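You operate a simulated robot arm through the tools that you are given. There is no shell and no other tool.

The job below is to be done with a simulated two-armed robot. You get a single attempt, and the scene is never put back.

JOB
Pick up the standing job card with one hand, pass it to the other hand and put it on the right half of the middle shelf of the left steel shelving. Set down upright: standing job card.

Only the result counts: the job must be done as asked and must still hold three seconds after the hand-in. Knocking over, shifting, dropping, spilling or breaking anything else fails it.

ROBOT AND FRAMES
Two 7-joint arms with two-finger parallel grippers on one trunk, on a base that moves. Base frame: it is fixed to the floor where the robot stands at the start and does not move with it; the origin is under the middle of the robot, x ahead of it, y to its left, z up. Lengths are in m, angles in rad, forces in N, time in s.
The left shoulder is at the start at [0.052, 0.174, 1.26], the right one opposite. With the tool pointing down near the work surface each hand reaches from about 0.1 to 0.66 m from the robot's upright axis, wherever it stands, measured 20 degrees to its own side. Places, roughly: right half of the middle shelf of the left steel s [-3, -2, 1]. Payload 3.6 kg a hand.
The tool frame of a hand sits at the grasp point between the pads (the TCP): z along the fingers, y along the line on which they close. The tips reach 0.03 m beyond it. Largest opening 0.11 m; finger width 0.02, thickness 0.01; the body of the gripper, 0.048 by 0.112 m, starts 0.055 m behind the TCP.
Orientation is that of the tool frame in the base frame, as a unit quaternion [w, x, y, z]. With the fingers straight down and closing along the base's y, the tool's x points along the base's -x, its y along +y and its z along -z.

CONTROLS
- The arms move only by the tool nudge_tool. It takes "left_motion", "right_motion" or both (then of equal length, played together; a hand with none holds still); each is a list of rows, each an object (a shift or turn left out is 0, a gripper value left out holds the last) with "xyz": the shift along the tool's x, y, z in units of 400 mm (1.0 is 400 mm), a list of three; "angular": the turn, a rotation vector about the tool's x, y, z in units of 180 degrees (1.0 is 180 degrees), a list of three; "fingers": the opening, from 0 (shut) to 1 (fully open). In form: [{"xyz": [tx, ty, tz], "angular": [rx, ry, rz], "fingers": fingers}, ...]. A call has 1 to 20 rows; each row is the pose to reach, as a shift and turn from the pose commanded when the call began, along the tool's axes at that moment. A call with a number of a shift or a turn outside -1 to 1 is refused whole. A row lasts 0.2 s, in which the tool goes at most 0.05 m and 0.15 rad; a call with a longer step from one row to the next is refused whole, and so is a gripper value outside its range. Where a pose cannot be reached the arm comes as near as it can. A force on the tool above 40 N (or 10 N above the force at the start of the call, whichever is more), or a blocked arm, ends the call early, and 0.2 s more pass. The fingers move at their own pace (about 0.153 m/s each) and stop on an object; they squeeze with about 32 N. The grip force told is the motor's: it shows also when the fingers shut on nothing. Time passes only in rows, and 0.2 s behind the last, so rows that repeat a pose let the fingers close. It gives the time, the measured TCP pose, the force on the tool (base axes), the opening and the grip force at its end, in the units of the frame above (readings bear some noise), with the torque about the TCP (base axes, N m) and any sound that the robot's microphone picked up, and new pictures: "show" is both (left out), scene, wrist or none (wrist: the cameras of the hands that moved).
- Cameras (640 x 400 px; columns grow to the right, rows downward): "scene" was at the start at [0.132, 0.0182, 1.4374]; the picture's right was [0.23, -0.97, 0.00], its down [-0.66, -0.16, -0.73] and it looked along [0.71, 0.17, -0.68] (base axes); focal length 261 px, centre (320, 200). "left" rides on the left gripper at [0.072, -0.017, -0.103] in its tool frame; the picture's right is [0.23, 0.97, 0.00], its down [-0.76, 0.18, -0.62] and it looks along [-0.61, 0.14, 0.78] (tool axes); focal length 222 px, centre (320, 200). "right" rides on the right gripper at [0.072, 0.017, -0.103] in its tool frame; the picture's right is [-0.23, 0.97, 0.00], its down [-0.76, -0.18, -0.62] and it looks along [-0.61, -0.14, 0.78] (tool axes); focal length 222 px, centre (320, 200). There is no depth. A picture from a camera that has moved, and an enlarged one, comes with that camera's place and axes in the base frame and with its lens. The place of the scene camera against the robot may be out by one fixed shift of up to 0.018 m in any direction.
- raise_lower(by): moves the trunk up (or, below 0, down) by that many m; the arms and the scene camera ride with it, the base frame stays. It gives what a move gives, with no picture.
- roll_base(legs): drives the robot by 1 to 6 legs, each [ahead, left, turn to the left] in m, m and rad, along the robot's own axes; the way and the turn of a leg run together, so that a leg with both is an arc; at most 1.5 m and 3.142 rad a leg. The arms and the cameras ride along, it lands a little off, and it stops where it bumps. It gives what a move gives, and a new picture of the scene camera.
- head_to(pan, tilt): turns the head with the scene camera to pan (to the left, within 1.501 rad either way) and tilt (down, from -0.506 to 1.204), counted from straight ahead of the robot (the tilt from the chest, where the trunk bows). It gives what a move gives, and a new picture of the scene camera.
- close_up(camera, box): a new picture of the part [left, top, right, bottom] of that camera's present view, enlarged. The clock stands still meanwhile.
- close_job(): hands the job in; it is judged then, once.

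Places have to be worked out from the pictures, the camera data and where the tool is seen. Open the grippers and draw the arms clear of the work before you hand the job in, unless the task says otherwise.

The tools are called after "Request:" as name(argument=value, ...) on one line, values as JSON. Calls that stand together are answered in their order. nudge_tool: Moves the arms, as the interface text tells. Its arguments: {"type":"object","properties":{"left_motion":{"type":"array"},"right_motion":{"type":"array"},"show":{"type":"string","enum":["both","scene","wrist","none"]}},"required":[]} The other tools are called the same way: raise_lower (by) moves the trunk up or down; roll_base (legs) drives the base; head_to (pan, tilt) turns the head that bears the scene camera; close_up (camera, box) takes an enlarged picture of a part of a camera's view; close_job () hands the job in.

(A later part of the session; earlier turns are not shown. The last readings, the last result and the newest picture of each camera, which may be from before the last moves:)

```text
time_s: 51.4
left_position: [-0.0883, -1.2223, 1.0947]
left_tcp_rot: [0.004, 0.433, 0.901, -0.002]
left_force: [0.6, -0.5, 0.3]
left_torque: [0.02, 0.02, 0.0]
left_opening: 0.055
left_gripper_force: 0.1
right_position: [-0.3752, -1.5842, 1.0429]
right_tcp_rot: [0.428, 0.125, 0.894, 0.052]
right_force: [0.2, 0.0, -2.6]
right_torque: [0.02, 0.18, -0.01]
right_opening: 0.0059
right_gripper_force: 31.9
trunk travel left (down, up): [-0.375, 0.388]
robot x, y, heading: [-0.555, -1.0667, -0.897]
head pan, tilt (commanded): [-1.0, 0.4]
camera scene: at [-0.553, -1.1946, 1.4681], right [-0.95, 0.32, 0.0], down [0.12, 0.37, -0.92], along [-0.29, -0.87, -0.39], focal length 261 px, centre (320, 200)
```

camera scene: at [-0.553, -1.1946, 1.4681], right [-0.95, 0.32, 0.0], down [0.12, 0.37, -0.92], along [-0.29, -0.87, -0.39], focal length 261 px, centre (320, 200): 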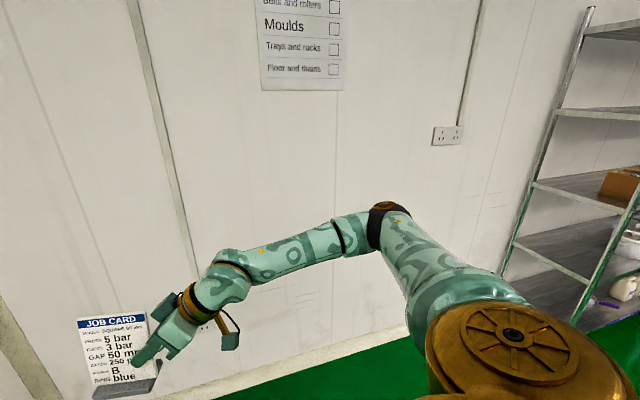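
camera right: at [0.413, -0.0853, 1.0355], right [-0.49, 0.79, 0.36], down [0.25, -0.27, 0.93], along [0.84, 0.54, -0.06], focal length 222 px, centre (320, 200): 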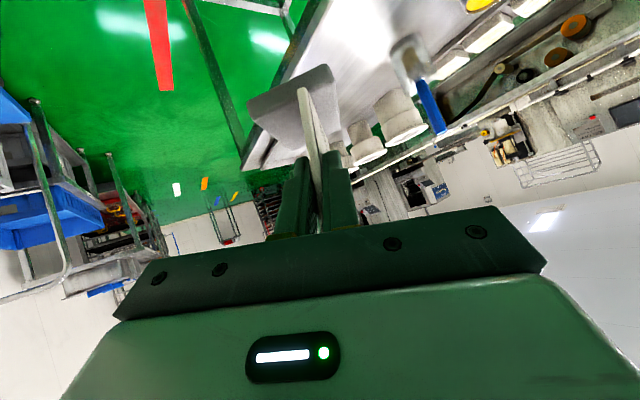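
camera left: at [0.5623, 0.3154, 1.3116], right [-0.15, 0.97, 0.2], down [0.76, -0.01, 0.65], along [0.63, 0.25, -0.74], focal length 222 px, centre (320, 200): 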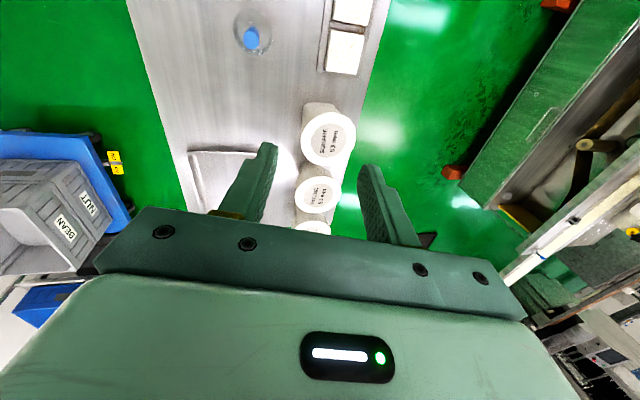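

Now clear of the gap. I turn to face the shelving wall (heading −π/2) and slide right (towards −x) while backing slightly away from the shelves.

Request:
roll_base(legs=[[0, 0, -0.674], [-0.1, -1.0, 0], [-0.1, -1.0, 0]])

Request:
head_to(pan=-0.35, tilt=0.45)

```text
time_s: 63.1
left_position: [-2.2817, -1.3039, 1.0947]
left_tcp_rot: [0.003, 0.703, 0.711, -0.003]
left_force: [0.0, -0.2, -0.8]
left_torque: [0.01, 0.01, -0.03]
left_opening: 0.0551
left_gripper_force: 0.1
right_position: [-2.7312, -1.4106, 1.0432]
right_tcp_rot: [0.421, 0.41, 0.804, -0.089]
right_force: [-0.4, 0.3, -3.8]
right_torque: [0.09, 0.11, 0.0]
right_opening: 0.0059
right_gripper_force: 31.6
trunk travel left (down, up): [-0.375, 0.388]
robot x, y, heading: [-2.5552, -0.8884, -1.555]
head pan, tilt (commanded): [-1.0, 0.4]
camera scene: at [-2.6314, -0.9947, 1.4681], right [-0.55, 0.83, 0.0], down [0.33, 0.21, -0.92], along [-0.77, -0.51, -0.39], focal length 261 px, centre (320, 200)
```

scene: 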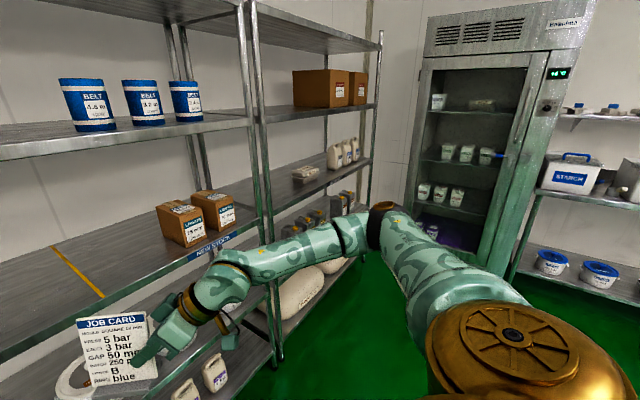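

```text
time_s: 64.2
left_position: [-2.2831, -1.3033, 1.0945]
left_tcp_rot: [0.002, 0.703, 0.711, -0.004]
left_force: [0.1, -0.7, 0.0]
left_torque: [-0.04, 0.01, 0.0]
left_opening: 0.0551
left_gripper_force: 0.1
right_position: [-2.7299, -1.4102, 1.0429]
right_tcp_rot: [0.421, 0.41, 0.804, -0.09]
right_force: [-1.5, 1.0, -3.4]
right_torque: [0.14, 0.12, 0.0]
right_opening: 0.0056
right_gripper_force: 31.5
trunk travel left (down, up): [-0.375, 0.388]
robot x, y, heading: [-2.5522, -0.8893, -1.562]
head pan, tilt (commanded): [-0.351, 0.45]
camera scene: at [-2.5843, -1.0304, 1.4634], right [-0.94, 0.33, 0.0], down [0.14, 0.41, -0.9], along [-0.3, -0.85, -0.44], focal length 261 px, centre (320, 200)
```

scene: 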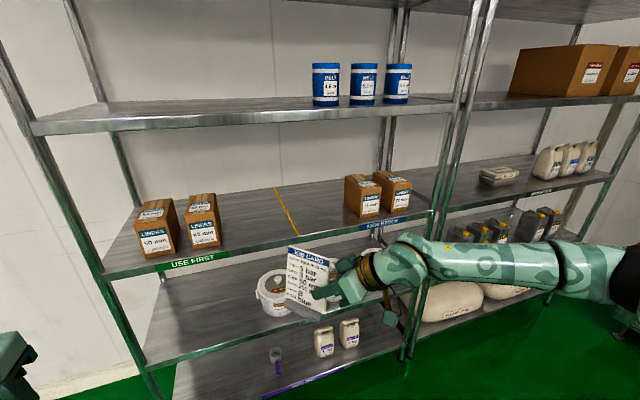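

I'm in front of the left unit. The yellow midline is at x ≈ −2.76 and the first NEW STOCK box starts at x ≈ −3.02, so the gap centre is ~−2.89. I now yaw the right hand straight ahead, correct the card's in-plane tip (+5.5°), raise it 8 cm and extend 4 cm.

Request:
nudge_tool(right_motion=[{"xyz": [-0.035, -0.004, -0.0128], "angular": [0.0276, -0.0029, 0.0255]}, {"xyz": [-0.0695, -0.0081, -0.0257], "angular": [0.0551, -0.0057, 0.0509]}, {"xyz": [-0.1043, -0.0122, -0.0385], "angular": [0.0827, -0.0086, 0.0764]}, {"xyz": [-0.139, -0.0162, -0.0513], "angular": [0.1103, -0.0115, 0.1019]}, {"xyz": [-0.1738, -0.0203, -0.0642], "angular": [0.1378, -0.0143, 0.1273]}, {"xyz": [-0.2085, -0.0243, -0.077], "angular": [0.1654, -0.0172, 0.1528]}, {"xyz": [-0.2085, -0.0243, -0.077], "angular": [0.1654, -0.0172, 0.1528]}])

```text
time_s: 65.8
left_position: [-2.2822, -1.3038, 1.0948]
left_tcp_rot: [0.003, 0.703, 0.711, -0.003]
left_force: [0.3, -0.3, -0.5]
left_torque: [-0.01, -0.01, 0.01]
left_opening: 0.0553
left_gripper_force: 0.0
right_position: [-2.7305, -1.4513, 1.1228]
right_tcp_rot: [0.333, 0.678, 0.623, -0.201]
right_force: [-1.4, 0.9, -3.9]
right_torque: [0.15, 0.02, -0.02]
right_opening: 0.0059
right_gripper_force: 31.7
trunk travel left (down, up): [-0.375, 0.388]
robot x, y, heading: [-2.5568, -0.8899, -1.556]
head pan, tilt (commanded): [-0.351, 0.45]
camera scene: at [-2.5846, -1.0304, 1.4634], right [-0.94, 0.33, 0.0], down [0.14, 0.41, -0.9], along [-0.3, -0.85, -0.44], focal length 261 px, centre (320, 200)
camera right: at [-2.719, -1.3268, 1.1492], right [0.92, -0.16, 0.35], down [-0.37, -0.1, 0.92], along [-0.11, -0.98, -0.16], focal length 222 px, centre (320, 200)
```

scene: 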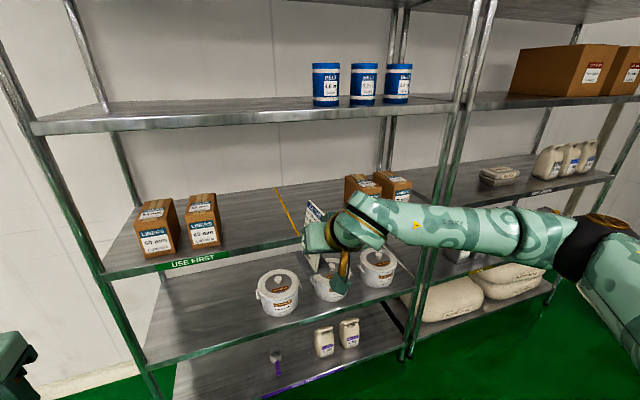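
right: 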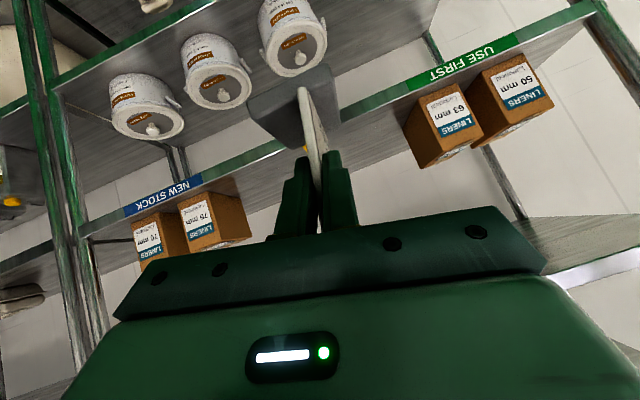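

The hand now points straight ahead and the card's plane is perpendicular to the shelf front. I zoom in on the card's foot in the right camera and in the scene view to measure its remaining tilt.

Request:
close_up(camera="right", box=[235, 50, 355, 170])

Request:
close_up(camera="scene", box=[260, 180, 400, 310])

```text
3.33 times, centred on (295, 110) of right
camera zoom: at [-2.719, -1.3268, 1.1492], right [0.92, -0.16, 0.35], down [-0.37, -0.1, 0.92], along [-0.11, -0.98, -0.16], focal length 740 px, centre (403, 500)
```

zoom: 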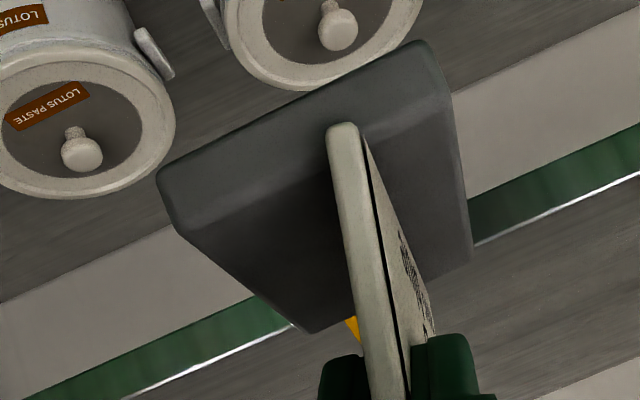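

```text
3.08 times, centred on (330, 245) of scene
camera zoom: at [-2.5846, -1.0304, 1.4634], right [-0.94, 0.33, 0.0], down [0.14, 0.41, -0.9], along [-0.3, -0.85, -0.44], focal length 804 px, centre (289, 62)
```

zoom: 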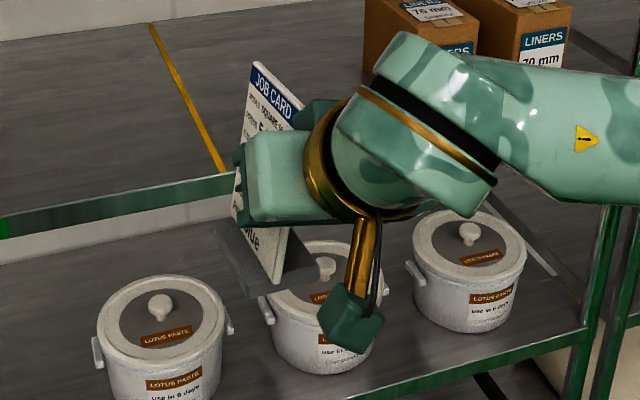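

The base edges as seen by the right camera suggest the foot is now tipped far-end-down by several degrees, in conflict with my earlier estimate. I zoom the scene camera tightly onto the foot and compare it against known-level shelf lines.

Request:
close_up(camera="scene", box=[300, 195, 345, 285])

Request:
close_up(camera="right", box=[255, 55, 345, 130])

```text
4.44 times, centred on (322, 240) of scene
camera zoom: at [-2.5846, -1.0304, 1.4634], right [-0.94, 0.33, 0.0], down [0.14, 0.41, -0.9], along [-0.3, -0.85, -0.44], focal length 1161 px, centre (309, 22)
```

zoom: 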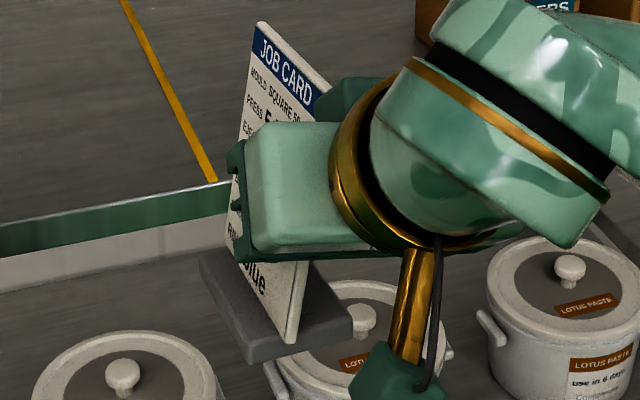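

```text
5.33 times, centred on (300, 92) of right
camera zoom: at [-2.719, -1.3268, 1.1492], right [0.92, -0.16, 0.35], down [-0.37, -0.1, 0.92], along [-0.11, -0.98, -0.16], focal length 1185 px, centre (427, 773)
```

zoom: 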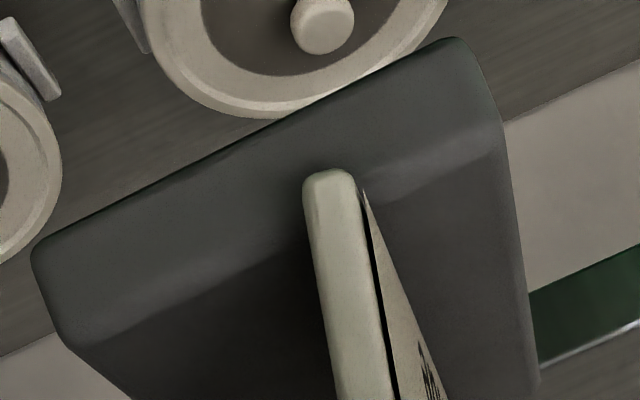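

Both the right camera (−8°) and the shelf-line comparison (−5…−9°) say the far end is now low, so my earlier correction was in the wrong direction. I pitch the hand back up by ~7° and re-measure.

Request:
nudge_tool(right_motion=[{"angular": [0, -0.02, 0]}, {"angular": [0, -0.0382, 0]}, {"angular": [0, -0.0382, 0]}])

Request:
close_up(camera="scene", box=[300, 195, 345, 285])

Request:
close_up(camera="right", box=[235, 50, 355, 170])

```text
time_s: 66.6
left_position: [-2.2818, -1.303, 1.0952]
left_tcp_rot: [0.004, 0.703, 0.712, -0.004]
left_force: [-0.5, 0.7, 0.8]
left_torque: [-0.01, -0.01, -0.01]
left_opening: 0.0549
left_gripper_force: 0.1
right_position: [-2.7308, -1.4495, 1.1225]
right_tcp_rot: [0.37, 0.665, 0.602, -0.242]
right_force: [0.9, 0.1, -4.0]
right_torque: [0.16, 0.01, 0.03]
right_opening: 0.006
right_gripper_force: 32.1
trunk travel left (down, up): [-0.375, 0.388]
robot x, y, heading: [-2.5519, -0.8894, -1.558]
head pan, tilt (commanded): [-0.351, 0.45]
camera scene: at [-2.5842, -1.0305, 1.4634], right [-0.94, 0.33, 0.0], down [0.14, 0.41, -0.9], along [-0.3, -0.85, -0.44], focal length 261 px, centre (320, 200)
camera right: at [-2.7162, -1.3249, 1.1335], right [0.92, -0.14, 0.37], down [-0.37, 0.01, 0.93], along [-0.14, -0.99, -0.04], focal length 222 px, centre (320, 200)
```

scene: 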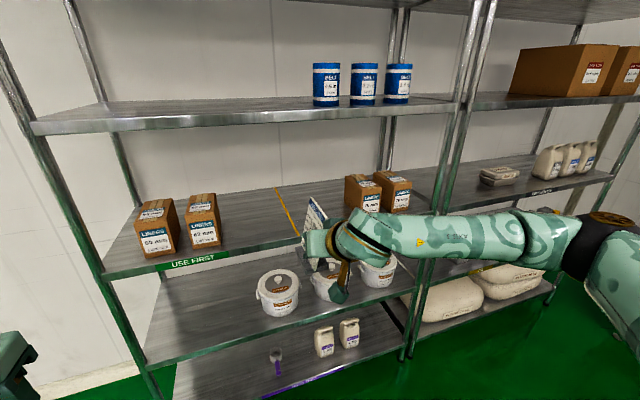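
right: 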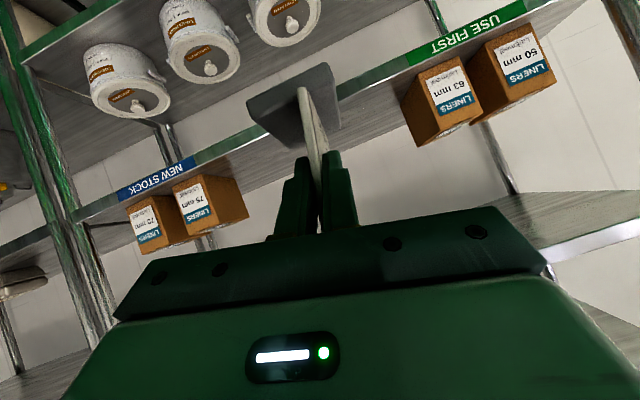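

```text
4.44 times, centred on (322, 240) of scene
camera zoom: at [-2.5842, -1.0305, 1.4634], right [-0.94, 0.33, 0.0], down [0.14, 0.41, -0.9], along [-0.3, -0.85, -0.44], focal length 1161 px, centre (309, 22)
```

zoom: 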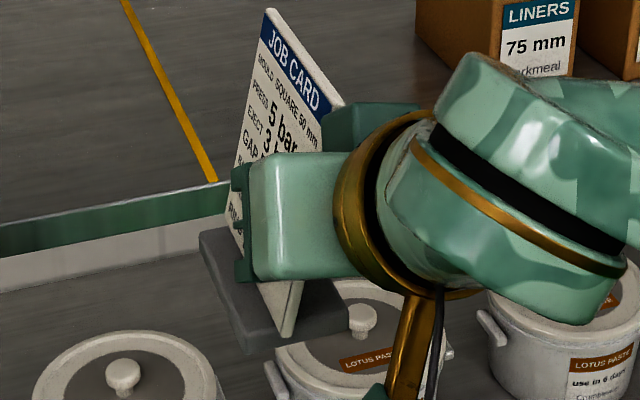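

```text
3.33 times, centred on (295, 110) of right
camera zoom: at [-2.7162, -1.3249, 1.1335], right [0.92, -0.14, 0.37], down [-0.37, 0.01, 0.93], along [-0.14, -0.99, -0.04], focal length 740 px, centre (403, 500)
```

zoom: 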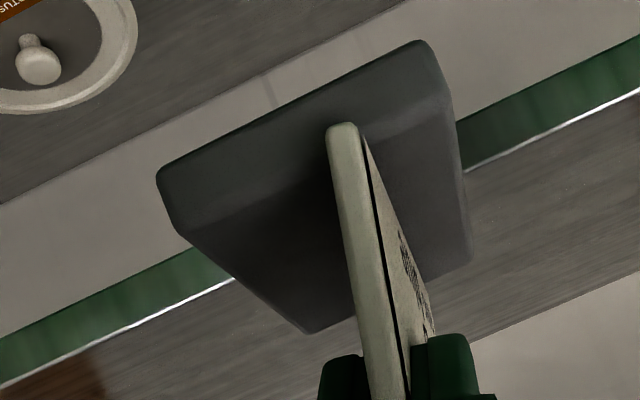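

Now estimates bracket level (−1.5° to +2°). One more tight zoom on the foot to confirm.

Request:
close_up(camera="scene", box=[310, 238, 334, 274])

Request:
close_up(camera="scene", box=[300, 190, 335, 225])

```text
11.11 times, centred on (322, 256) of scene
camera zoom: at [-2.5842, -1.0305, 1.4634], right [-0.94, 0.33, 0.0], down [0.14, 0.41, -0.9], along [-0.3, -0.85, -0.44], focal length 2902 px, centre (298, -422)
```

zoom: 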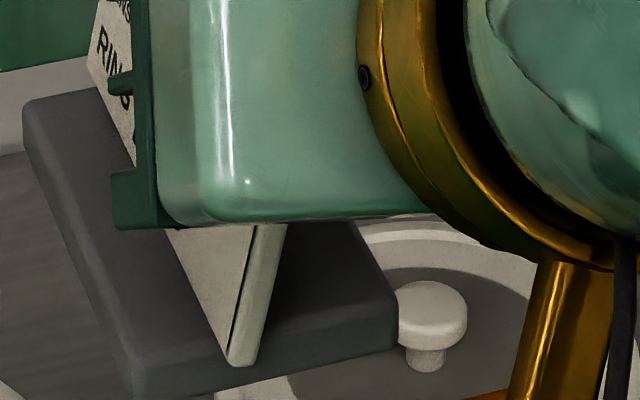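

```text
11.43 times, centred on (318, 208) of scene
camera zoom: at [-2.5842, -1.0305, 1.4634], right [-0.94, 0.33, 0.0], down [0.14, 0.41, -0.9], along [-0.3, -0.85, -0.44], focal length 2985 px, centre (349, 114)
```

zoom: 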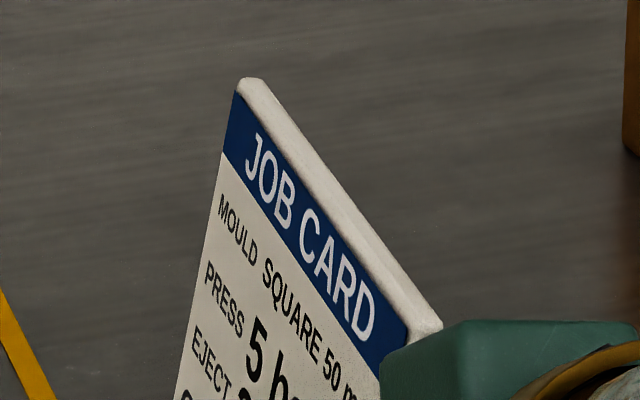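

The combined evidence (rectangle fit of the foot) puts the card within about 1–2° of level. Shelf front edge is parallel to x at y ≈ −1.75±0.04. I zoom the right camera to fix the box and label positions for lateral alignment.

Request:
close_up(camera="right", box=[100, 100, 340, 260])

Request:
close_up(camera="scene", box=[240, 150, 440, 290])

```text
2.50 times, centred on (220, 180) of right
camera zoom: at [-2.7162, -1.3249, 1.1335], right [0.92, -0.14, 0.37], down [-0.37, 0.01, 0.93], along [-0.14, -0.99, -0.04], focal length 555 px, centre (570, 250)
```

zoom: 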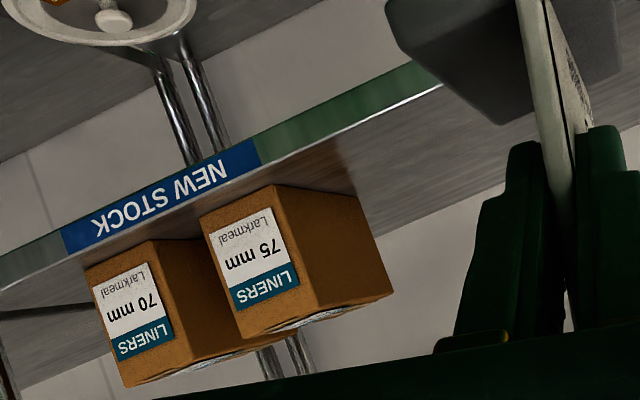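

```text
2.86 times, centred on (340, 220) of scene
camera zoom: at [-2.5842, -1.0305, 1.4634], right [-0.94, 0.33, 0.0], down [0.14, 0.41, -0.9], along [-0.3, -0.85, -0.44], focal length 746 px, centre (263, 143)
```

zoom: 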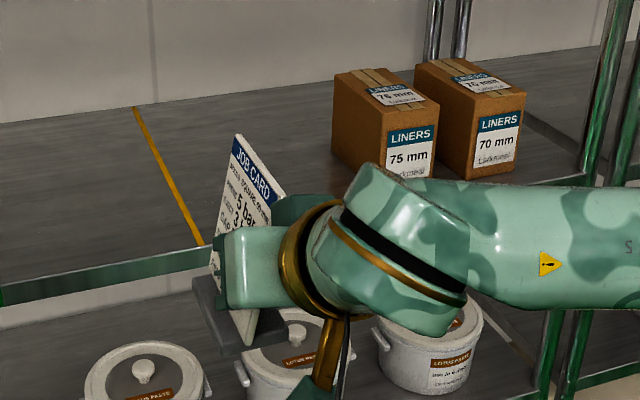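

Matching both cameras gives shelf surface z ≈ 0.944, front edge y ≈ −1.785, midline x ≈ −2.773 and box face x ≈ −3.04; target TCP is (−2.91, −1.82). The foot's bottom is ≈0.068 below the TCP (z ≈ 1.055), clear of the shelf. I drive 0.18 right and 0.24 ahead.

Request:
roll_base(legs=[[0.0, -0.182, 0], [0.2375, 0, 0]])

Request:
close_up(camera="right", box=[80, 40, 560, 340])

```text
time_s: 69.4
left_position: [-2.4589, -1.545, 1.094]
left_tcp_rot: [0.003, 0.703, 0.711, -0.002]
left_force: [-0.6, -0.8, 0.0]
left_torque: [0.05, 0.04, 0.0]
left_opening: 0.0551
left_gripper_force: 0.0
right_position: [-2.9081, -1.692, 1.1229]
right_tcp_rot: [0.369, 0.666, 0.602, -0.241]
right_force: [0.6, -1.3, -4.0]
right_torque: [0.16, 0.01, 0.0]
right_opening: 0.0058
right_gripper_force: 31.9
trunk travel left (down, up): [-0.375, 0.388]
robot x, y, heading: [-2.7337, -1.129, -1.555]
head pan, tilt (commanded): [-0.351, 0.45]
camera scene: at [-2.7621, -1.2725, 1.4633], right [-0.94, 0.33, 0.0], down [0.14, 0.41, -0.9], along [-0.3, -0.85, -0.44], focal length 261 px, centre (320, 200)
```

scene: 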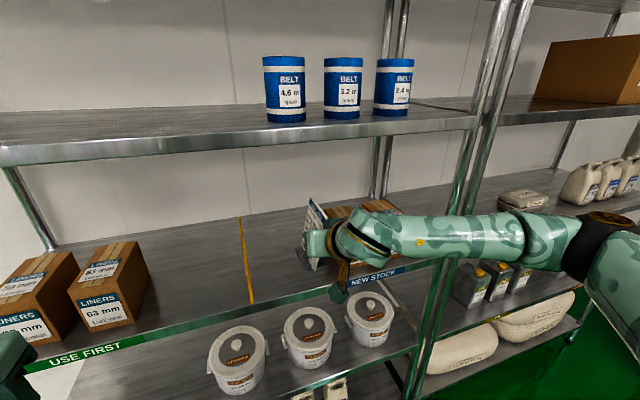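

```text
1.33 times, centred on (320, 190) of right
camera zoom: at [-2.8942, -1.5665, 1.1333], right [0.92, -0.14, 0.37], down [-0.37, 0.01, 0.93], along [-0.14, -0.99, -0.04], focal length 296 px, centre (320, 213)
```

zoom: 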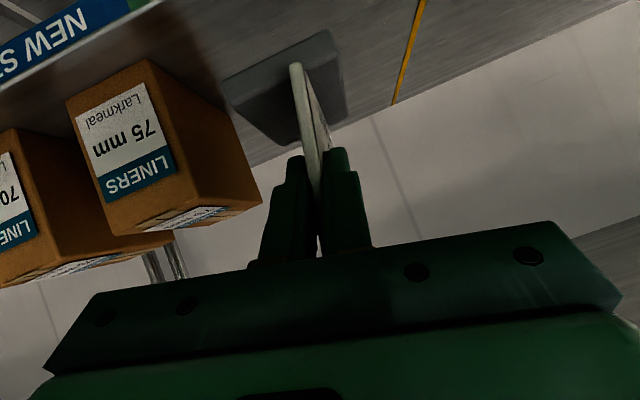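

The card is lined up between the box (x ≈ −3.01) and the yellow midline (x ≈ −2.74). I extend the arm 13 cm forward over the shelf, shifting 12 mm toward the gap centre.

Request:
nudge_tool(right_motion=[{"xyz": [-0.04, 0.006, 0.052]}, {"xyz": [-0.08, 0.012, 0.104]}, {"xyz": [-0.119, 0.018, 0.156]}, {"xyz": [-0.159, 0.024, 0.208]}, {"xyz": [-0.199, 0.03, 0.26]}, {"xyz": [-0.199, 0.03, 0.26]}])

Request:
close_up(camera="right", box=[160, 30, 440, 250])

```text
time_s: 70.8
left_position: [-2.4602, -1.5427, 1.0949]
left_tcp_rot: [0.003, 0.703, 0.711, -0.003]
left_force: [0.2, 0.3, 0.1]
left_torque: [-0.01, -0.03, -0.01]
left_opening: 0.055
left_gripper_force: 0.1
right_position: [-2.8963, -1.821, 1.1222]
right_tcp_rot: [0.37, 0.665, 0.603, -0.241]
right_force: [0.2, -0.1, -3.6]
right_torque: [0.19, 0.0, 0.0]
right_opening: 0.0059
right_gripper_force: 32.3
trunk travel left (down, up): [-0.375, 0.388]
robot x, y, heading: [-2.7285, -1.1298, -1.557]
head pan, tilt (commanded): [-0.351, 0.45]
camera scene: at [-2.7624, -1.271, 1.4634], right [-0.94, 0.33, 0.0], down [0.15, 0.41, -0.9], along [-0.3, -0.85, -0.44], focal length 261 px, centre (320, 200)
camera right: at [-2.8812, -1.6956, 1.1325], right [0.92, -0.14, 0.37], down [-0.37, 0.01, 0.93], along [-0.14, -0.99, -0.04], focal length 222 px, centre (320, 200)
```

scene: 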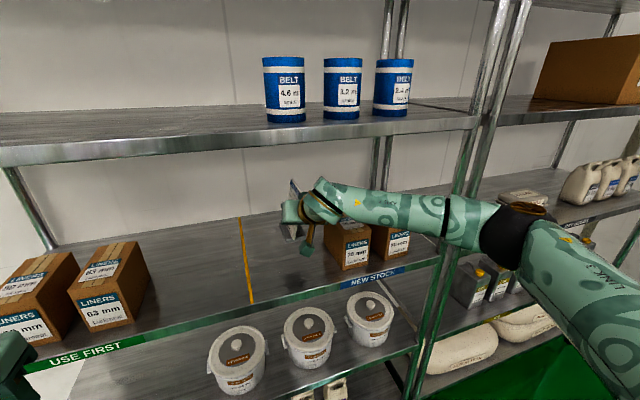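
right: 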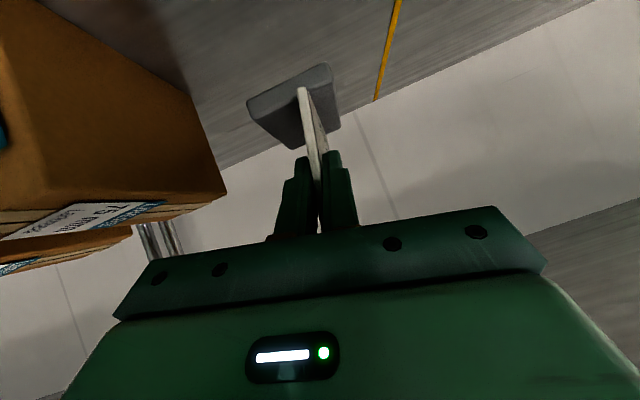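

```text
1.82 times, centred on (300, 140) of right
camera zoom: at [-2.8812, -1.6956, 1.1325], right [0.92, -0.14, 0.37], down [-0.37, 0.01, 0.93], along [-0.14, -0.99, -0.04], focal length 404 px, centre (356, 309)
```

zoom: 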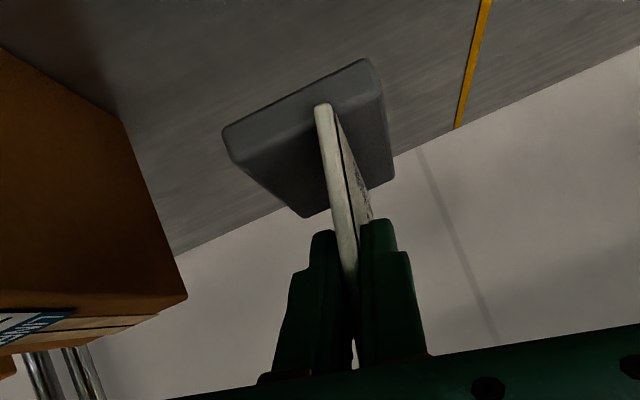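

The card is inside the shelf bay, clear on both sides. I lower it 6 cm first (expected foot height then ≈0.995).

Request:
nudge_tool(right_motion=[{"xyz": [0.0288, -0.0075, 0.0228]}, {"xyz": [0.0575, -0.0151, 0.0457]}, {"xyz": [0.0863, -0.0226, 0.0685]}, {"xyz": [0.1151, -0.0301, 0.0914]}, {"xyz": [0.1151, -0.0301, 0.0914]}])

Request:
close_up(camera="right", box=[200, 20, 400, 180])

Request:
close_up(camera="scene", box=[240, 170, 380, 290])

```text
time_s: 72.0
left_position: [-2.4592, -1.5451, 1.0946]
left_tcp_rot: [0.004, 0.703, 0.711, -0.003]
left_force: [-0.2, 0.9, -0.1]
left_torque: [-0.02, 0.0, 0.01]
left_opening: 0.0549
left_gripper_force: 0.0
right_position: [-2.8969, -1.8214, 1.0622]
right_tcp_rot: [0.369, 0.665, 0.603, -0.242]
right_force: [0.3, -0.4, -3.0]
right_torque: [0.15, 0.0, 0.0]
right_opening: 0.006
right_gripper_force: 32.6
trunk travel left (down, up): [-0.375, 0.388]
robot x, y, heading: [-2.7312, -1.1287, -1.561]
head pan, tilt (commanded): [-0.351, 0.45]
camera scene: at [-2.762, -1.2713, 1.4634], right [-0.94, 0.33, 0.0], down [0.14, 0.41, -0.9], along [-0.3, -0.85, -0.44], focal length 261 px, centre (320, 200)
camera right: at [-2.8823, -1.696, 1.0735], right [0.92, -0.14, 0.37], down [-0.37, 0.01, 0.93], along [-0.14, -0.99, -0.04], focal length 222 px, centre (320, 200)
```

scene: 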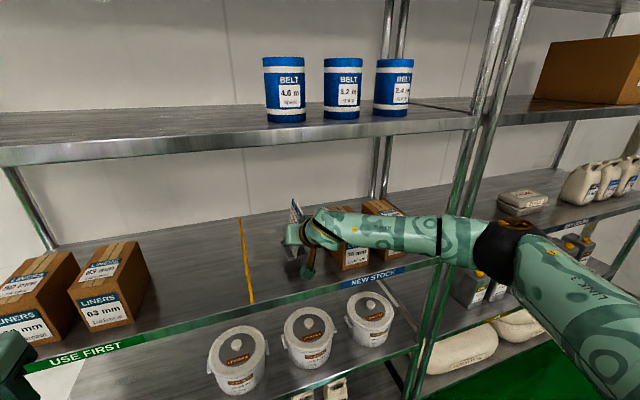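
right: 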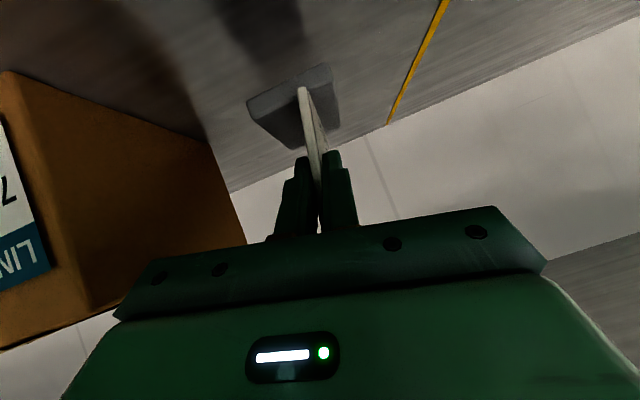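

```text
2.50 times, centred on (300, 100) of right
camera zoom: at [-2.8823, -1.696, 1.0735], right [0.92, -0.14, 0.37], down [-0.37, 0.01, 0.93], along [-0.14, -0.99, -0.04], focal length 555 px, centre (370, 450)
```

zoom: 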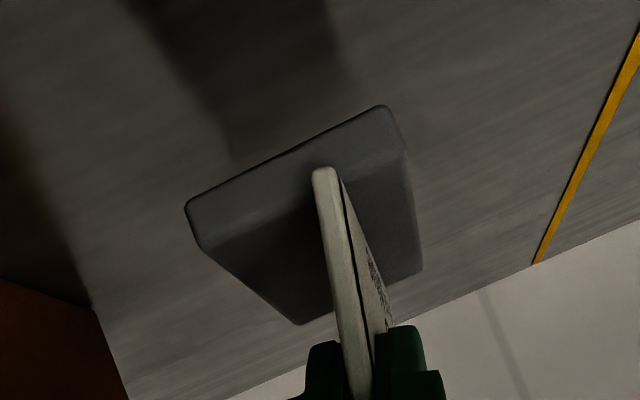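

```text
3.33 times, centred on (310, 230) of scene
camera zoom: at [-2.762, -1.2713, 1.4634], right [-0.94, 0.33, 0.0], down [0.14, 0.41, -0.9], along [-0.3, -0.85, -0.44], focal length 871 px, centre (353, 100)
```

zoom: 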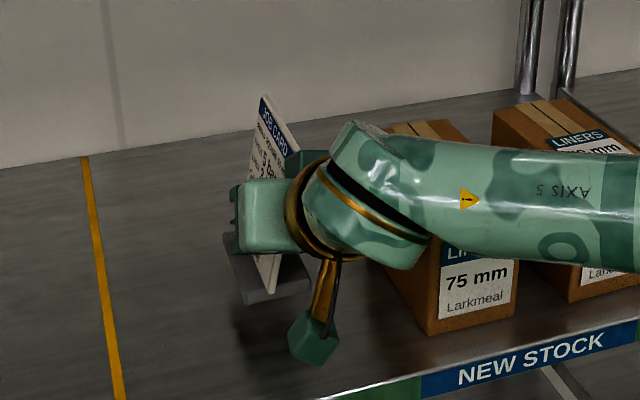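

No contact yet (−3.0 N is just the card's weight). I go down in small steps and watch the force; first 12 mm.

Request:
nudge_tool(right_motion=[{"xyz": [0.0077, -0.002, 0.0061]}, {"xyz": [0.0153, -0.004, 0.0122]}, {"xyz": [0.023, -0.006, 0.0183]}, {"xyz": [0.023, -0.006, 0.0183]}], show="none")

```text
time_s: 73.0
left_position: [-2.4607, -1.5444, 1.0936]
left_tcp_rot: [0.003, 0.703, 0.711, -0.003]
left_force: [0.5, -0.1, -0.5]
left_torque: [0.0, 0.02, 0.03]
left_opening: 0.055
left_gripper_force: 0.0
right_position: [-2.8972, -1.8231, 1.0505]
right_tcp_rot: [0.37, 0.664, 0.603, -0.241]
right_force: [0.0, 0.2, -3.4]
right_torque: [0.18, 0.04, 0.01]
right_opening: 0.0057
right_gripper_force: 31.9
trunk travel left (down, up): [-0.375, 0.388]
robot x, y, heading: [-2.7319, -1.1288, -1.56]
head pan, tilt (commanded): [-0.351, 0.45]
```

Still only the card's weight. Another 8 mm down.

Request:
nudge_tool(right_motion=[{"xyz": [0.0077, -0.002, 0.0061]}, {"xyz": [0.0153, -0.004, 0.0122]}, {"xyz": [0.0153, -0.004, 0.0122]}], show="wrist")

Request:
close_up(camera="right", box=[220, 40, 370, 160])

```text
time_s: 73.8
left_position: [-2.4597, -1.5439, 1.0938]
left_tcp_rot: [0.003, 0.703, 0.711, -0.003]
left_force: [0.5, -0.8, 0.5]
left_torque: [-0.03, -0.01, 0.02]
left_opening: 0.0549
left_gripper_force: 0.1
right_position: [-2.8975, -1.8228, 1.0427]
right_tcp_rot: [0.369, 0.665, 0.603, -0.241]
right_force: [0.4, 0.4, -3.1]
right_torque: [0.18, 0.0, 0.01]
right_opening: 0.0057
right_gripper_force: 32.0
trunk travel left (down, up): [-0.375, 0.388]
robot x, y, heading: [-2.7299, -1.1304, -1.558]
head pan, tilt (commanded): [-0.351, 0.45]
camera right: at [-2.8822, -1.6967, 1.0534], right [0.92, -0.14, 0.37], down [-0.37, 0.01, 0.93], along [-0.14, -0.99, -0.04], focal length 222 px, centre (320, 200)
```

right: 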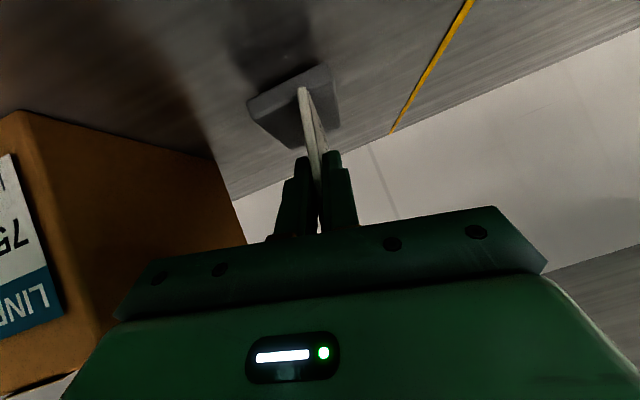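

```text
3.33 times, centred on (295, 100) of right
camera zoom: at [-2.8822, -1.6967, 1.0534], right [0.92, -0.14, 0.37], down [-0.37, 0.01, 0.93], along [-0.14, -0.99, -0.04], focal length 740 px, centre (403, 533)
```

zoom: 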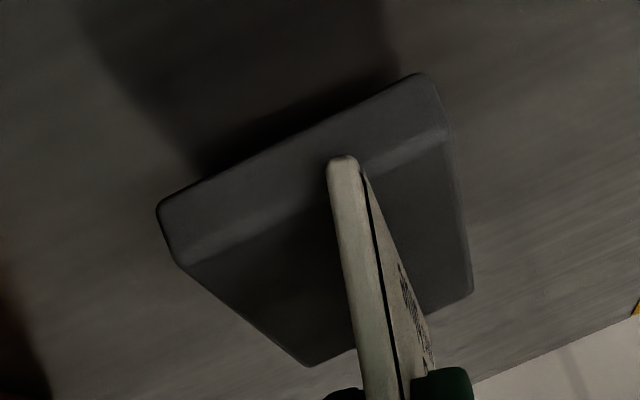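

The foot's shadow is closing in under its edge, still no contact. Another 8 mm.

Request:
nudge_tool(right_motion=[{"xyz": [0.0077, -0.002, 0.0061]}, {"xyz": [0.0153, -0.004, 0.0122]}, {"xyz": [0.0153, -0.004, 0.0122]}], show="none")

```text
time_s: 74.6
left_position: [-2.4595, -1.5446, 1.0943]
left_tcp_rot: [0.004, 0.703, 0.711, -0.004]
left_force: [0.1, 0.1, 0.0]
left_torque: [0.02, 0.05, -0.03]
left_opening: 0.0549
left_gripper_force: 0.0
right_position: [-2.8972, -1.8222, 1.0351]
right_tcp_rot: [0.37, 0.665, 0.603, -0.241]
right_force: [-0.2, -0.4, -2.6]
right_torque: [0.19, 0.0, -0.05]
right_opening: 0.0056
right_gripper_force: 32.2
trunk travel left (down, up): [-0.375, 0.388]
robot x, y, heading: [-2.7295, -1.1265, -1.559]
head pan, tilt (commanded): [-0.351, 0.45]
```

No contact yet (TCP z 1.035). Another 8 mm with a picture.

Request:
nudge_tool(right_motion=[{"xyz": [0.0077, -0.002, 0.0061]}, {"xyz": [0.0153, -0.004, 0.0122]}, {"xyz": [0.0153, -0.004, 0.0122]}], show="none")

Request:
close_up(camera="right", box=[220, 40, 370, 160])

```text
time_s: 75.4
left_position: [-2.4592, -1.544, 1.0956]
left_tcp_rot: [0.003, 0.703, 0.711, -0.003]
left_force: [-0.1, 0.2, -0.2]
left_torque: [0.02, -0.01, -0.03]
left_opening: 0.0548
left_gripper_force: 0.2
right_position: [-2.8958, -1.8231, 1.0292]
right_tcp_rot: [0.372, 0.664, 0.602, -0.243]
right_force: [-0.7, -2.3, 7.4]
right_torque: [-0.04, -0.24, -0.05]
right_opening: 0.0058
right_gripper_force: 32.1
trunk travel left (down, up): [-0.375, 0.388]
robot x, y, heading: [-2.7327, -1.1323, -1.558]
head pan, tilt (commanded): [-0.351, 0.45]
```

```text
3.33 times, centred on (295, 100) of right
camera zoom: at [-2.8818, -1.6968, 1.0395], right [0.92, -0.14, 0.37], down [-0.37, 0.02, 0.93], along [-0.14, -0.99, -0.04], focal length 740 px, centre (403, 533)
```

zoom: 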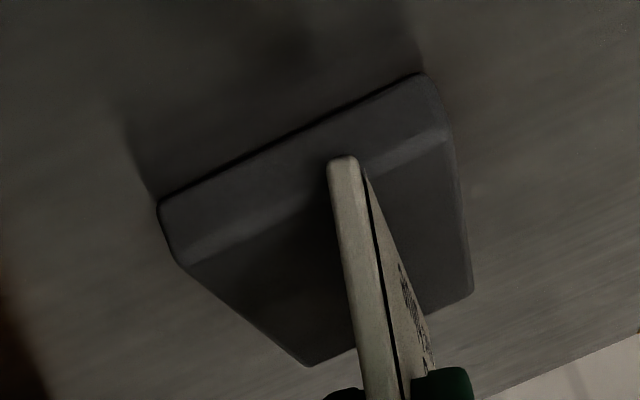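

Contact: ~10 N, and the torque places it at the near, +x corner of the foot, so the far end is still slightly high. I pitch down ~1.7° and roll ~0.9° to flatten it, watching the torque.

Request:
nudge_tool(right_motion=[{"angular": [-0.0015, 0.0048, 0.0019]}, {"angular": [-0.003, 0.0095, 0.0037]}, {"angular": [-0.003, 0.0095, 0.0037]}], show="none")

Request:
close_up(camera="right", box=[220, 40, 370, 160])

```text
time_s: 76.2
left_position: [-2.4598, -1.5428, 1.0957]
left_tcp_rot: [0.004, 0.704, 0.71, -0.004]
left_force: [0.7, 0.3, -0.2]
left_torque: [0.01, 0.04, 0.03]
left_opening: 0.0548
left_gripper_force: 0.0
right_position: [-2.8967, -1.8217, 1.0282]
right_tcp_rot: [0.366, 0.67, 0.605, -0.228]
right_force: [-2.7, -6.2, 15.3]
right_torque: [-0.87, 0.59, -0.06]
right_opening: 0.0057
right_gripper_force: 32.1
trunk travel left (down, up): [-0.375, 0.388]
robot x, y, heading: [-2.7297, -1.1316, -1.558]
head pan, tilt (commanded): [-0.351, 0.45]
```

```text
3.33 times, centred on (295, 100) of right
camera zoom: at [-2.883, -1.6963, 1.0432], right [0.91, -0.15, 0.38], down [-0.39, -0.01, 0.92], along [-0.13, -0.99, -0.07], focal length 740 px, centre (403, 533)
```

zoom: 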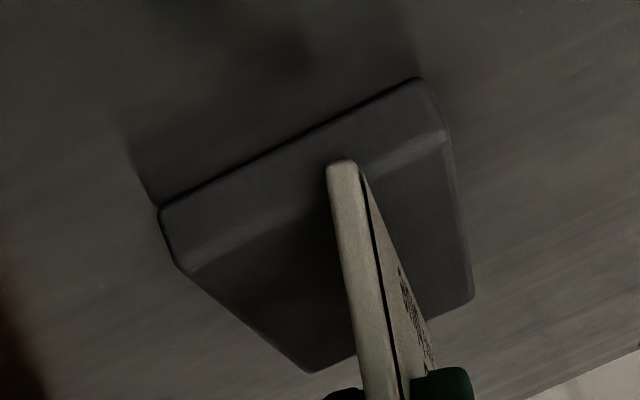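

The pressure centre moved to the −x edge and nearly mid-depth: pitch is about right, roll slightly overdone. I take half of the roll back.

Request:
nudge_tool(right_motion=[{"angular": [0.0016, 0.0008, -0.002]}, {"angular": [0.0016, 0.0008, -0.002]}], show="none")

```text
time_s: 76.8
left_position: [-2.4583, -1.5429, 1.0952]
left_tcp_rot: [0.004, 0.703, 0.711, -0.003]
left_force: [-0.3, 0.3, 0.2]
left_torque: [0.0, 0.03, 0.0]
left_opening: 0.0547
left_gripper_force: 0.0
right_position: [-2.8979, -1.8215, 1.0291]
right_tcp_rot: [0.364, 0.669, 0.606, -0.23]
right_force: [-1.3, -8.5, 19.8]
right_torque: [-0.82, -0.07, -0.03]
right_opening: 0.006
right_gripper_force: 32.5
trunk travel left (down, up): [-0.375, 0.388]
robot x, y, heading: [-2.737, -1.1291, -1.554]
head pan, tilt (commanded): [-0.351, 0.45]
```

Roll is now balanced (pressure centre at x +6 mm) and the foot is resting on its whole length, slightly near-heavy. I relieve ~1 mm of pressing and add a hint of pitch before releasing.

Request:
nudge_tool(right_motion=[{"xyz": [-0.0019, 0.0005, -0.0015], "angular": [0, 0.002, 0]}, {"xyz": [-0.0019, 0.0005, -0.0015], "angular": [0, 0.002, 0]}], show="none")

```text
time_s: 77.4
left_position: [-2.4588, -1.5433, 1.0937]
left_tcp_rot: [0.003, 0.704, 0.71, -0.004]
left_force: [0.0, 0.1, -0.4]
left_torque: [-0.02, 0.02, -0.01]
left_opening: 0.0549
left_gripper_force: 0.0
right_position: [-2.8971, -1.8217, 1.0293]
right_tcp_rot: [0.36, 0.67, 0.608, -0.227]
right_force: [0.9, -7.3, 16.3]
right_torque: [-0.91, -0.12, 0.01]
right_opening: 0.0058
right_gripper_force: 31.8
trunk travel left (down, up): [-0.375, 0.388]
robot x, y, heading: [-2.7294, -1.1315, -1.558]
head pan, tilt (commanded): [-0.351, 0.45]
```

The pressure centre is now well inside the foot (x +3 mm, y −31 mm), so it sits flat. I relieve the remaining squeeze against the shelf and then open the fingers gently.

Request:
nudge_tool(right_motion=[{"xyz": [-0.0039, 0.0006, 0.0002]}, {"xyz": [-0.0039, 0.0006, 0.0002]}], show="none")

```text
time_s: 78.0
left_position: [-2.4595, -1.5428, 1.0942]
left_tcp_rot: [0.003, 0.703, 0.711, -0.005]
left_force: [-0.6, 0.1, -0.2]
left_torque: [0.01, -0.01, -0.05]
left_opening: 0.055
left_gripper_force: 0.1
right_position: [-2.8963, -1.8217, 1.0287]
right_tcp_rot: [0.36, 0.67, 0.609, -0.227]
right_force: [1.4, 1.8, 8.5]
right_torque: [-0.63, -0.13, 0.14]
right_opening: 0.0059
right_gripper_force: 32.1
trunk travel left (down, up): [-0.375, 0.388]
robot x, y, heading: [-2.7313, -1.1319, -1.559]
head pan, tilt (commanded): [-0.351, 0.45]
```

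The foot is flat with light contact. I open the right fingers to 33 mm and check the card stands by itself.

Request:
nudge_tool(right_motion=[{"fingers": 0.3}, {"fingers": 0.3}, {"fingers": 0.3}])

Request:
close_up(camera="right", box=[200, 30, 420, 250])

Request:
close_up(camera="scene", box=[240, 170, 380, 290])

```text
time_s: 78.8
left_position: [-2.46, -1.5436, 1.0943]
left_tcp_rot: [0.003, 0.704, 0.71, -0.003]
left_force: [-0.2, 0.4, -0.5]
left_torque: [-0.01, 0.01, 0.0]
left_opening: 0.0549
left_gripper_force: 0.1
right_position: [-2.8959, -1.8239, 1.0281]
right_tcp_rot: [0.359, 0.671, 0.608, -0.226]
right_force: [-0.3, -0.6, 0.2]
right_torque: [0.03, 0.01, 0.01]
right_opening: 0.0329
right_gripper_force: 0.1
trunk travel left (down, up): [-0.375, 0.388]
robot x, y, heading: [-2.7343, -1.1294, -1.561]
head pan, tilt (commanded): [-0.351, 0.45]
camera scene: at [-2.762, -1.2711, 1.4634], right [-0.94, 0.33, 0.0], down [0.14, 0.41, -0.9], along [-0.3, -0.85, -0.44], focal length 261 px, centre (320, 200)
camera right: at [-2.8832, -1.6975, 1.0447], right [0.92, -0.15, 0.37], down [-0.38, -0.02, 0.93], along [-0.13, -0.99, -0.08], focal length 222 px, centre (320, 200)
```

scene: 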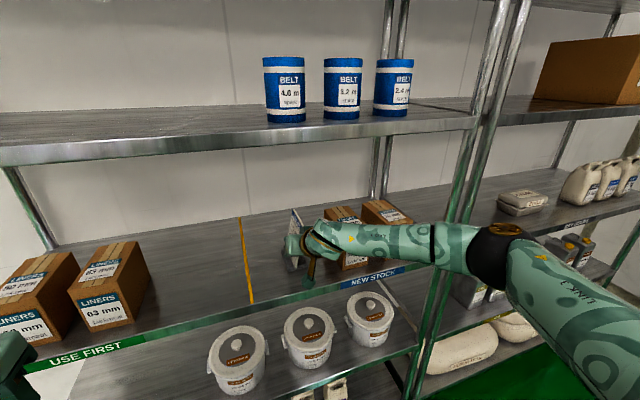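
right: 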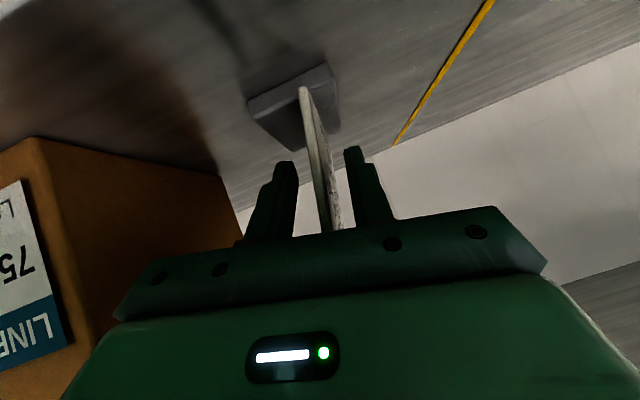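

```text
1.82 times, centred on (310, 140) of right
camera zoom: at [-2.8832, -1.6975, 1.0447], right [0.92, -0.15, 0.37], down [-0.38, -0.02, 0.93], along [-0.13, -0.99, -0.08], focal length 404 px, centre (338, 309)
```

zoom: 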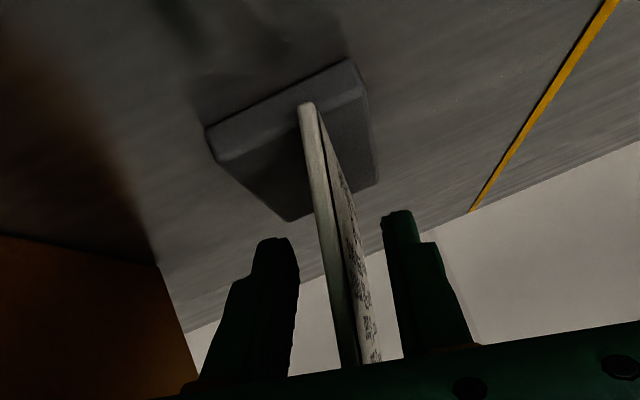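

```text
3.33 times, centred on (310, 230) of scene
camera zoom: at [-2.762, -1.2711, 1.4634], right [-0.94, 0.33, 0.0], down [0.14, 0.41, -0.9], along [-0.3, -0.85, -0.44], focal length 871 px, centre (353, 100)
```

zoom: 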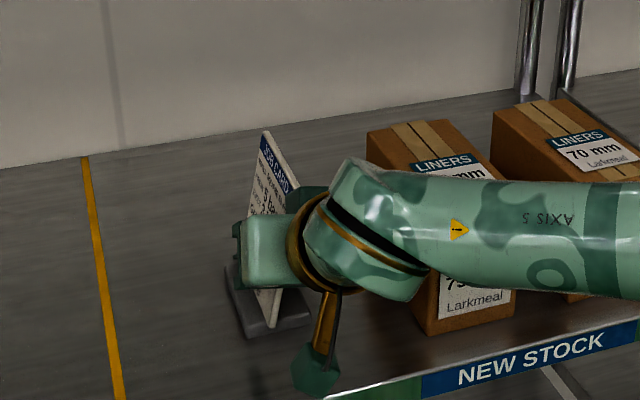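

The card stands freely (zero load, clear gap on both sides). I open a little more and withdraw the hand straight back out of the shelf.

Request:
nudge_tool(right_motion=[{"fingers": 0.5}, {"xyz": [0.033, 0, -0.038], "fingers": 0.5}, {"xyz": [0.082, 0, -0.095]}, {"xyz": [0.139, 0, -0.161]}, {"xyz": [0.196, -0.001, -0.227]}, {"xyz": [0.196, -0.001, -0.227]}])

Request:
close_up(camera="scene", box=[240, 170, 400, 300])

```text
time_s: 80.2
left_position: [-2.4593, -1.5439, 1.0941]
left_tcp_rot: [0.002, 0.703, 0.711, -0.002]
left_force: [-0.3, 1.0, -0.8]
left_torque: [-0.01, -0.01, 0.02]
left_opening: 0.0551
left_gripper_force: 0.0
right_position: [-2.9019, -1.7275, 1.0301]
right_tcp_rot: [0.36, 0.67, 0.608, -0.226]
right_force: [-0.1, 0.4, -0.1]
right_torque: [0.02, 0.04, -0.02]
right_opening: 0.0549
right_gripper_force: 0.1
right hand out of reach, approached as far as the arm can: row 5, 6
trunk travel left (down, up): [-0.375, 0.388]
robot x, y, heading: [-2.7328, -1.1308, -1.564]
head pan, tilt (commanded): [-0.351, 0.45]
camera scene: at [-2.7623, -1.2709, 1.4634], right [-0.94, 0.33, 0.0], down [0.15, 0.41, -0.9], along [-0.3, -0.85, -0.44], focal length 261 px, centre (320, 200)
camera right: at [-2.8879, -1.6016, 1.0461], right [0.92, -0.15, 0.37], down [-0.38, -0.03, 0.93], along [-0.13, -0.99, -0.08], focal length 222 px, centre (320, 200)
```

scene: 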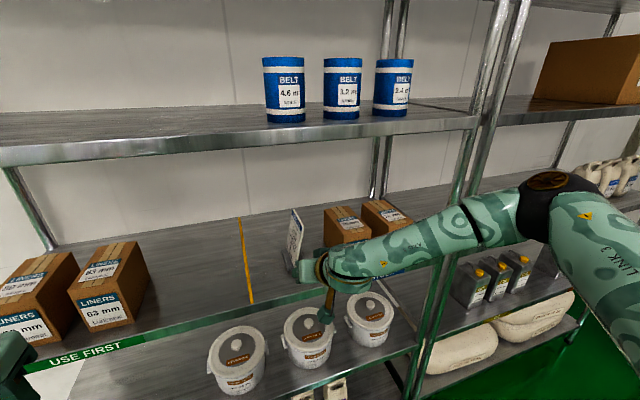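
right: 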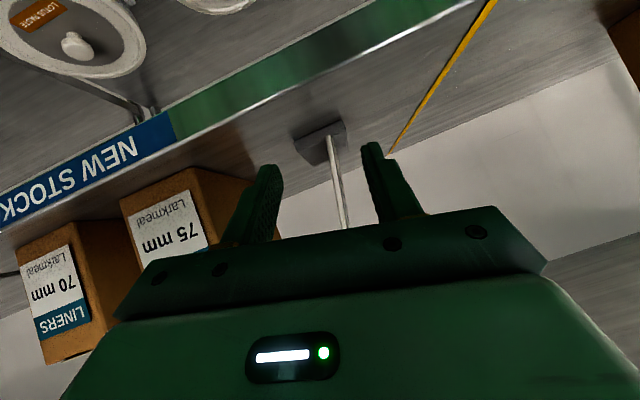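

```text
3.08 times, centred on (320, 235) of scene
camera zoom: at [-2.7623, -1.2709, 1.4634], right [-0.94, 0.33, 0.0], down [0.15, 0.41, -0.9], along [-0.3, -0.85, -0.44], focal length 804 px, centre (320, 92)
```

zoom: 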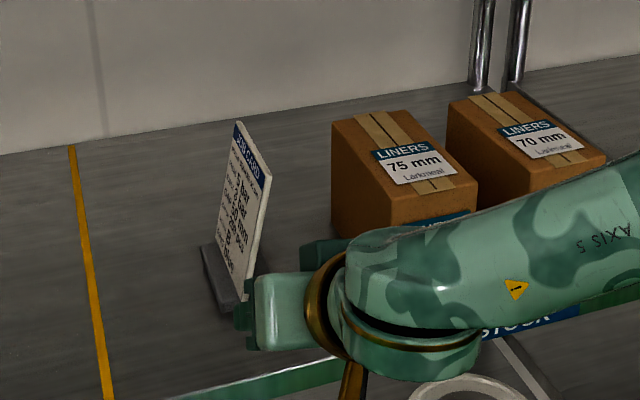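

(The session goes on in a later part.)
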